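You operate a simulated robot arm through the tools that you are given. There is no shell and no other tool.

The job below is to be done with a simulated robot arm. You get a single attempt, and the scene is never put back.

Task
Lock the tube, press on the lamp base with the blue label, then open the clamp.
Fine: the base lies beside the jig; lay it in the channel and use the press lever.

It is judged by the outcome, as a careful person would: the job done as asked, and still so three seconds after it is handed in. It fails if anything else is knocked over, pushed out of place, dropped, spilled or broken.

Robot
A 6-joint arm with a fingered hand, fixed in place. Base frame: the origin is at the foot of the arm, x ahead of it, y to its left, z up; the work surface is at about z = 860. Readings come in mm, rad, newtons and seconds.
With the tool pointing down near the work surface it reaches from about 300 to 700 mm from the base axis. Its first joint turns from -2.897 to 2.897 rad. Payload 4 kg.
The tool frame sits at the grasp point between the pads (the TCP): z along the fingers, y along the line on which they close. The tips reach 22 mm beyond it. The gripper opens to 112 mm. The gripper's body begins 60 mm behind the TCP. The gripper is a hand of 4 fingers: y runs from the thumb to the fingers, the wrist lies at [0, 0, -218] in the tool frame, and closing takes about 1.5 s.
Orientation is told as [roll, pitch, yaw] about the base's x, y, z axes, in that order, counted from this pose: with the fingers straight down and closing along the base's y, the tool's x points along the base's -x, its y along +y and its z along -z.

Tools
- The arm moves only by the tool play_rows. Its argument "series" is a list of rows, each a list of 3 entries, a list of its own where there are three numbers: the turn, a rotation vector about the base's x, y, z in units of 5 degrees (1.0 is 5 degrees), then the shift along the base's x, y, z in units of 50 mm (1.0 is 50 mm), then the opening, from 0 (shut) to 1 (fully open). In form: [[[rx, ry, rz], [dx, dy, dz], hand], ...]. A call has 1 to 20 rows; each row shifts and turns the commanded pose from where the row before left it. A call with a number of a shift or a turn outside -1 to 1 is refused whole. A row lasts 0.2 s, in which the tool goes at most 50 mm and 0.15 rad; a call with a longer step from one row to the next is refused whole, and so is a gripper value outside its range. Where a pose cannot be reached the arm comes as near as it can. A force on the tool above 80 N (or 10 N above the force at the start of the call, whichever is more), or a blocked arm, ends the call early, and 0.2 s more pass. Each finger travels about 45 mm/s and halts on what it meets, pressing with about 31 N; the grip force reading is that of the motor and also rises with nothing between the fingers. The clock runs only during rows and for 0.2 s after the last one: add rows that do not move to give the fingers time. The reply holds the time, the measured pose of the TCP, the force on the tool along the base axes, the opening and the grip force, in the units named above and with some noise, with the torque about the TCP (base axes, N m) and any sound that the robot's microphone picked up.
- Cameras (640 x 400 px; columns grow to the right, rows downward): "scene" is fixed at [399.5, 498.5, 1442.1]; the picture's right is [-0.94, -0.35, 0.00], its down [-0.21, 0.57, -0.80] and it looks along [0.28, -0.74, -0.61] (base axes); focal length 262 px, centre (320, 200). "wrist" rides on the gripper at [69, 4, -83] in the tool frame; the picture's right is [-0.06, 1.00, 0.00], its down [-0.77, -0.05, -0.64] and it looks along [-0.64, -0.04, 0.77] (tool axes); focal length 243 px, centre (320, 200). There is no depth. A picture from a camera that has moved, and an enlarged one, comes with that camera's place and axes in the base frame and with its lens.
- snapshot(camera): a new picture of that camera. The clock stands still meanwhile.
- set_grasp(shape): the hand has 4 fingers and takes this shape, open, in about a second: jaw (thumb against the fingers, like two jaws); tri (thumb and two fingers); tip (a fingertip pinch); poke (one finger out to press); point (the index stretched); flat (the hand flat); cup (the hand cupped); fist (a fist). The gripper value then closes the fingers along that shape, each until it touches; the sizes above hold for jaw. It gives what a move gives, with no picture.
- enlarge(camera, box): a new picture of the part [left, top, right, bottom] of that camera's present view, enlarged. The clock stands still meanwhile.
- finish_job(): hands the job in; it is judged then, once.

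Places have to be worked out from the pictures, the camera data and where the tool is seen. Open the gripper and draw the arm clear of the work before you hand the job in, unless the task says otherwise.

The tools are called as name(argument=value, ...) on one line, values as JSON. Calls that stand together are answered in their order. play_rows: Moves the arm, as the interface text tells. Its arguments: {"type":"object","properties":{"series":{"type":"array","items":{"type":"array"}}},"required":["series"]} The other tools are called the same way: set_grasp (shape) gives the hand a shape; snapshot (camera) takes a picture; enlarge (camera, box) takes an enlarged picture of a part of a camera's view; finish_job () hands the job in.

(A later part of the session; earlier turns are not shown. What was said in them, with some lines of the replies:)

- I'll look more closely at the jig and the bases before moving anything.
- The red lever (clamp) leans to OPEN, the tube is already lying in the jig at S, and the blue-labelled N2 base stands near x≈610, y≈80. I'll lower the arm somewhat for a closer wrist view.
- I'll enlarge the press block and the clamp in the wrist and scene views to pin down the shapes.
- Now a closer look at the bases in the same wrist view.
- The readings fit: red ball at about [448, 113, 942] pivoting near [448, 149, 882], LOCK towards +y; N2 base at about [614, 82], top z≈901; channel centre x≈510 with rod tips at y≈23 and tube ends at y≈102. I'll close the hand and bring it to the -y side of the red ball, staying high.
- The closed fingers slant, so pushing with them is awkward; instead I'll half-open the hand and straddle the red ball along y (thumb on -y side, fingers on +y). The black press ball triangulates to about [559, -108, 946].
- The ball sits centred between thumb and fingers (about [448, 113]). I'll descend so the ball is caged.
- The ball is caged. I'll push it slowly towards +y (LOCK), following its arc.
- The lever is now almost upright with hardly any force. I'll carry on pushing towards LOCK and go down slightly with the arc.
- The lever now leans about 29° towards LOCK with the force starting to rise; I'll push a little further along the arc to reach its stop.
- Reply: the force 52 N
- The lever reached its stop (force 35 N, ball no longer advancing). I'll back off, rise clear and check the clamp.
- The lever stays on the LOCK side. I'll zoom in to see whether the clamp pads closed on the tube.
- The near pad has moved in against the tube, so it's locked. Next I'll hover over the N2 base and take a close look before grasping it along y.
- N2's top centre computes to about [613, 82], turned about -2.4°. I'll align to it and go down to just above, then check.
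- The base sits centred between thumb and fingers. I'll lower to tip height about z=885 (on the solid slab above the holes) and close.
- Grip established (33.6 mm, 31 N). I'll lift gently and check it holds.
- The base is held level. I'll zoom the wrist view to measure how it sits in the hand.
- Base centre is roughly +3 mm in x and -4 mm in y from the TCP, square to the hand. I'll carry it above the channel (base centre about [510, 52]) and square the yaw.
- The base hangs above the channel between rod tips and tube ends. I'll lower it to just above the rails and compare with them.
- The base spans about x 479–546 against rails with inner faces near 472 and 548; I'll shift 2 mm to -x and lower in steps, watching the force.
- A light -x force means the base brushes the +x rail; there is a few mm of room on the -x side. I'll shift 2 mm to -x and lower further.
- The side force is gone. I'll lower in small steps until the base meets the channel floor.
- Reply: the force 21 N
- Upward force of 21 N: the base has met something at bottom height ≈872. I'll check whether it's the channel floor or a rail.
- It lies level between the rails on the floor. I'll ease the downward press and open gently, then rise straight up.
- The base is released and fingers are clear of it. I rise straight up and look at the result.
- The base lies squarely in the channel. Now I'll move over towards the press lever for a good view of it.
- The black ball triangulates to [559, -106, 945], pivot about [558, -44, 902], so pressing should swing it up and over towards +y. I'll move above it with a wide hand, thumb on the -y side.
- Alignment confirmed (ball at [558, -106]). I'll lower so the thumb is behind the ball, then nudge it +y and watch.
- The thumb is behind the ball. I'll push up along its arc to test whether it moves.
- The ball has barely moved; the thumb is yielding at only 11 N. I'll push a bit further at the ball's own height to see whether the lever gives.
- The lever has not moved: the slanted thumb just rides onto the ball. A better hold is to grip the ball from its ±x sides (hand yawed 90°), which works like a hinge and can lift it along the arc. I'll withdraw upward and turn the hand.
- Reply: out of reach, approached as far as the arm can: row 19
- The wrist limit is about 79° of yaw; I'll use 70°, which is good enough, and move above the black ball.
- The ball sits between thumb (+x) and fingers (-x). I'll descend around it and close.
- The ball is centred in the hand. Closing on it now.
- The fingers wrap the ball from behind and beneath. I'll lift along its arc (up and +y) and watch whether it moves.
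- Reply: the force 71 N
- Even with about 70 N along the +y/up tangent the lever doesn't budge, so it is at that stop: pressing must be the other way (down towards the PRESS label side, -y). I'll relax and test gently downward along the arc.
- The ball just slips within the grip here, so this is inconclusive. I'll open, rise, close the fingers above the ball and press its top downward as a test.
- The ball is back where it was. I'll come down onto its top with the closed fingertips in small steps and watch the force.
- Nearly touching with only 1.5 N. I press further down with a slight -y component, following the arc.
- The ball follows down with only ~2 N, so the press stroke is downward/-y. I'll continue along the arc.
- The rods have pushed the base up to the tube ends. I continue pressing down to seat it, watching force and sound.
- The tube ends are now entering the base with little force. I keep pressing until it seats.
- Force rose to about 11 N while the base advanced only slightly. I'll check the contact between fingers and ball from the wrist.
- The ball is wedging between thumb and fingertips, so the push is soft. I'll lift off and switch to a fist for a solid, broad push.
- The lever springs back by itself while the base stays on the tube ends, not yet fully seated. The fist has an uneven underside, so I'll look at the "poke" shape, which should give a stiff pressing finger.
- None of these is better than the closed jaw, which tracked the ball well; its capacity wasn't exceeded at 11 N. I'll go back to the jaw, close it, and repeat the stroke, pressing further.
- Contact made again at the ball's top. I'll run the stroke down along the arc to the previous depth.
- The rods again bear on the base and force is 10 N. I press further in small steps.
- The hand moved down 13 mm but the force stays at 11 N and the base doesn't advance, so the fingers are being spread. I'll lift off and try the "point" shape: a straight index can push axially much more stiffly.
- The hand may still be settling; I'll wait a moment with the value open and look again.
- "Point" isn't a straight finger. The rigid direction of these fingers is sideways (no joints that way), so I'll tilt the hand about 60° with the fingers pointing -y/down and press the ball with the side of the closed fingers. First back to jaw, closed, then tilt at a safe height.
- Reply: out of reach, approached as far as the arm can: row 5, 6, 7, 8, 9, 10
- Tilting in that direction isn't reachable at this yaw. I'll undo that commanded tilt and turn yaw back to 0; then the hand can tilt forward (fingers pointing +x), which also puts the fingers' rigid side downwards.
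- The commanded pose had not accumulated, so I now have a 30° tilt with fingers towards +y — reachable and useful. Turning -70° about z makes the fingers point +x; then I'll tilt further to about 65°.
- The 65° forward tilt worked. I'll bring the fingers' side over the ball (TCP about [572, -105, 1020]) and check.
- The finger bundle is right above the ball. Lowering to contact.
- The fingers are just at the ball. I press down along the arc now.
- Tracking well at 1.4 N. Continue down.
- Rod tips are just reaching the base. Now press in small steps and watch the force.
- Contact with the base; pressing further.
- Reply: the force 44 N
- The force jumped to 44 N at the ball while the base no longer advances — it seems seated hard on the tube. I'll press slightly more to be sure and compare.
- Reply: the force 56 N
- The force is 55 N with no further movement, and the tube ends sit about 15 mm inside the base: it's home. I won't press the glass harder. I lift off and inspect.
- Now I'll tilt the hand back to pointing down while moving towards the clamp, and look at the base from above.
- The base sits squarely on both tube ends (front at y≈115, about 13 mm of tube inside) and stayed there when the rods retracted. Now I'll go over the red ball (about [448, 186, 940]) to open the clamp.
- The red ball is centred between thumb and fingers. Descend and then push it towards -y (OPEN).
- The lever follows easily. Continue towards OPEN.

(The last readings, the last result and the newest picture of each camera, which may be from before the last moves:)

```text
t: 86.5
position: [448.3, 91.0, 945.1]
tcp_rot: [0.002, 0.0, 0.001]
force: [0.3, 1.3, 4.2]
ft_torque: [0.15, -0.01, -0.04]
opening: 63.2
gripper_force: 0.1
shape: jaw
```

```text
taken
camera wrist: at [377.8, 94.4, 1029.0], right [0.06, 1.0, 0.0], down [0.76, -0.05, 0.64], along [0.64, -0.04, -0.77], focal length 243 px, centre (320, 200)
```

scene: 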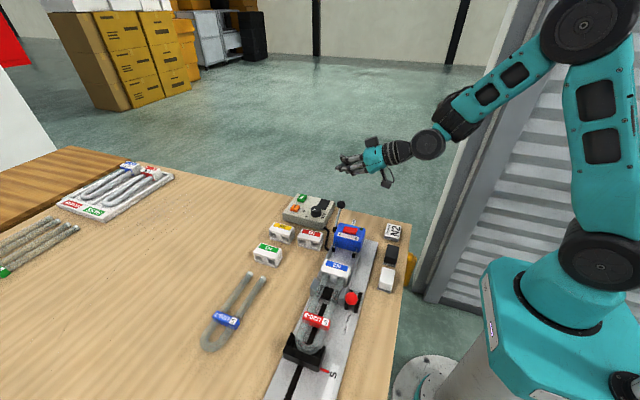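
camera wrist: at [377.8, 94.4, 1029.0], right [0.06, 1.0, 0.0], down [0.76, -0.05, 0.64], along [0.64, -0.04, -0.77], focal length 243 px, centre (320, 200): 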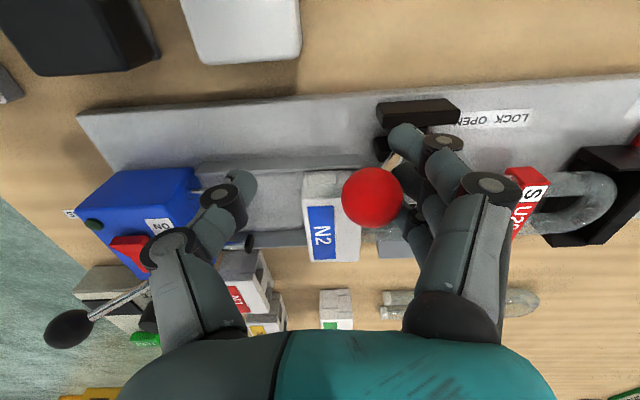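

The ball is at about y=114, nearly its original open place. A little more push to its stop.

play_rows(series=[[[0, 0, 0], [0, -0.12, -0.04], 0.55], [[0, 0, 0], [0, -0.1, -0.04], 0.55], [[0, 0, 0], [0, 0, 0], 0.55]])

snapshot(camera="wrist")

```text
t: 87.3
position: [447.8, 81.0, 941.7]
tcp_rot: [0.002, 0.001, 0.001]
force: [1.4, 6.4, 11.8]
ft_torque: [0.62, -0.05, -0.03]
opening: 65.1
gripper_force: 0.0
shape: jaw
```

```text
taken
camera wrist: at [377.5, 84.4, 1024.8], right [0.06, 1.0, 0.0], down [0.76, -0.05, 0.64], along [0.64, -0.04, -0.77], focal length 243 px, centre (320, 200)
```

wrist: 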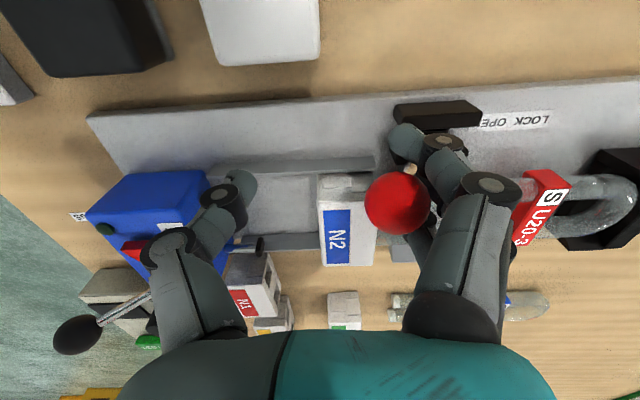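

The ball stays at y≈114 with force rising: it's at the OPEN stop. I'll back off, rise and withdraw, then check everything.

play_rows(series=[[[0, 0, 0], [0, 0.3, 0.05], 0.55], [[0, 0, 0], [0, 0.35, 0.05], 0.58], [[0, 0, 0], [0, 0, 0.4], 0.6], [[0, 0, 0], [0, 0, 0.8], 0.6], [[0, 0, 0], [0, 0, 0.9], 0.6], [[0, 0, 0], [-0.4, 0, 0.8], 0.7], [[0, 0, 0], [-0.8, 0, 0.6], 0.8], [[0, 0, 0], [-0.6, 0, 0.3], 1], [[0, 0, 0], [0, 0, 0], 1], [[0, 0, 0], [0, 0, 0], 1]])

snapshot(camera="wrist")

enlarge(camera="wrist", box=[200, 70, 440, 230])

snapshot(camera="scene")

enlarge(camera="scene", box=[290, 235, 400, 315])

```text
t: 89.5
position: [357.0, 114.6, 1134.3]
tcp_rot: [0.002, 0.0, 0.0]
force: [0.4, 1.2, -0.5]
ft_torque: [-0.02, -0.01, -0.01]
opening: 111.9
gripper_force: 0.1
shape: jaw
```

```text
taken
camera wrist: at [286.5, 117.8, 1218.6], right [0.06, 1.0, 0.0], down [0.77, -0.05, 0.64], along [0.64, -0.04, -0.77], focal length 243 px, centre (320, 200)
```

wrist: 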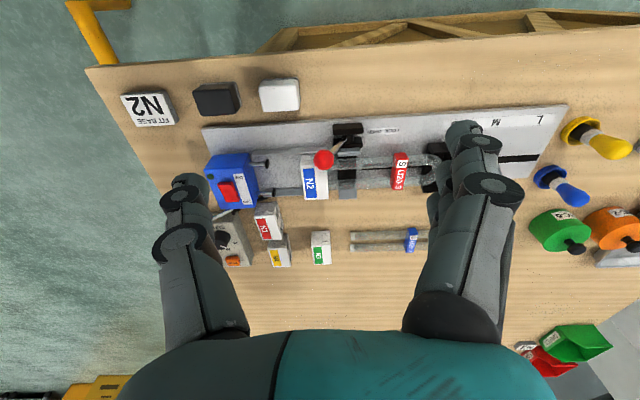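

```text
2.50 times, centred on (320, 150) of wrist
camera zoom: at [286.5, 117.8, 1218.6], right [0.06, 1.0, 0.0], down [0.77, -0.05, 0.64], along [0.64, -0.04, -0.77], focal length 606 px, centre (320, 325)
```

zoom: 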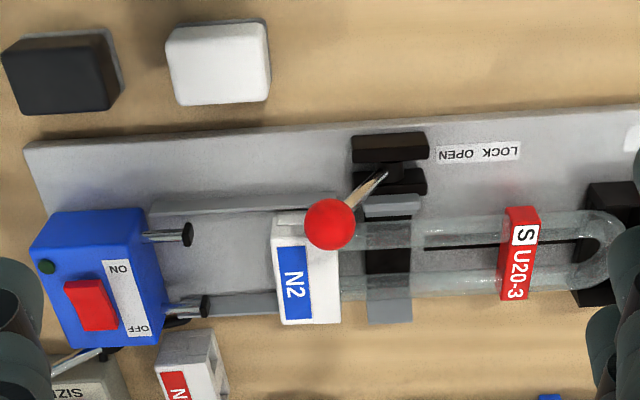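

```text
taken
```

scene: 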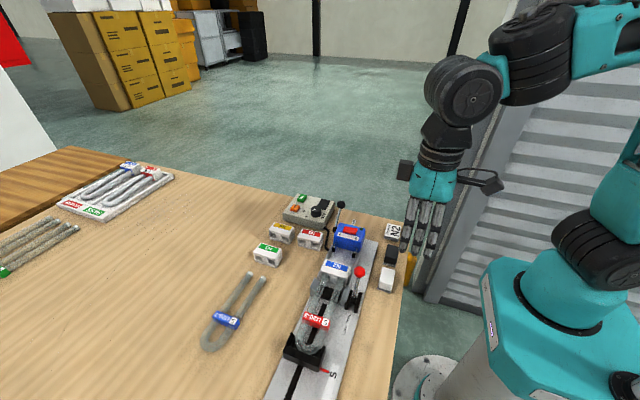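

```text
5.00 times, centred on (345, 275) of scene
camera zoom: at [399.5, 498.5, 1442.1], right [-0.94, -0.35, 0.0], down [-0.21, 0.57, -0.8], along [0.28, -0.74, -0.61], focal length 1307 px, centre (195, -175)
```

zoom: 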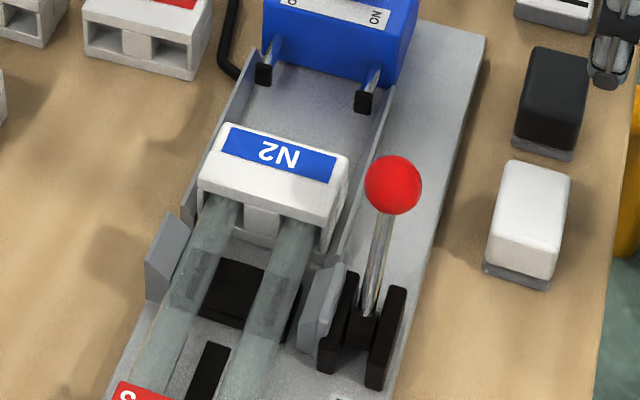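

The clamp is open (lever back at OPEN, pad retracted), the N2 base sits squarely on both tube ends, the press lever is back at rest, and nothing else has moved. The hand is open and clear, so I hand the job in.

finish_job()

```text
The job is handed in.
```

I locked the tube, pressed the blue-label (N2) base onto it with the press lever, then opened the clamp again. The job is handed in, and no verdict came back.

- **Clamp:** I swung the red lever to LOCK and saw the pad close on the tube. After pressing, I moved it back to its OPEN stop.
- **Base:** N2 lay square in the channel and now sits on both tube ends, with about 13 mm of tube inside. It stayed there when the press rods drew back.
- **Seating:** I judged it seated because the force climbed to about 55 N with no further movement. I heard no click, and I could not rule out that the lever itself had reached the end of its travel. I did not press harder, to avoid breaking the glass.
- **Press lever:** It took several tries. It moves down and away from the tube, so my first pushes went the wrong way, at up to about 70 N. It sprang back to its rest position afterwards.

In the last pictures, the other bases, the tubes, the control box and the card were all where they started. The hand is open and clear of the work.
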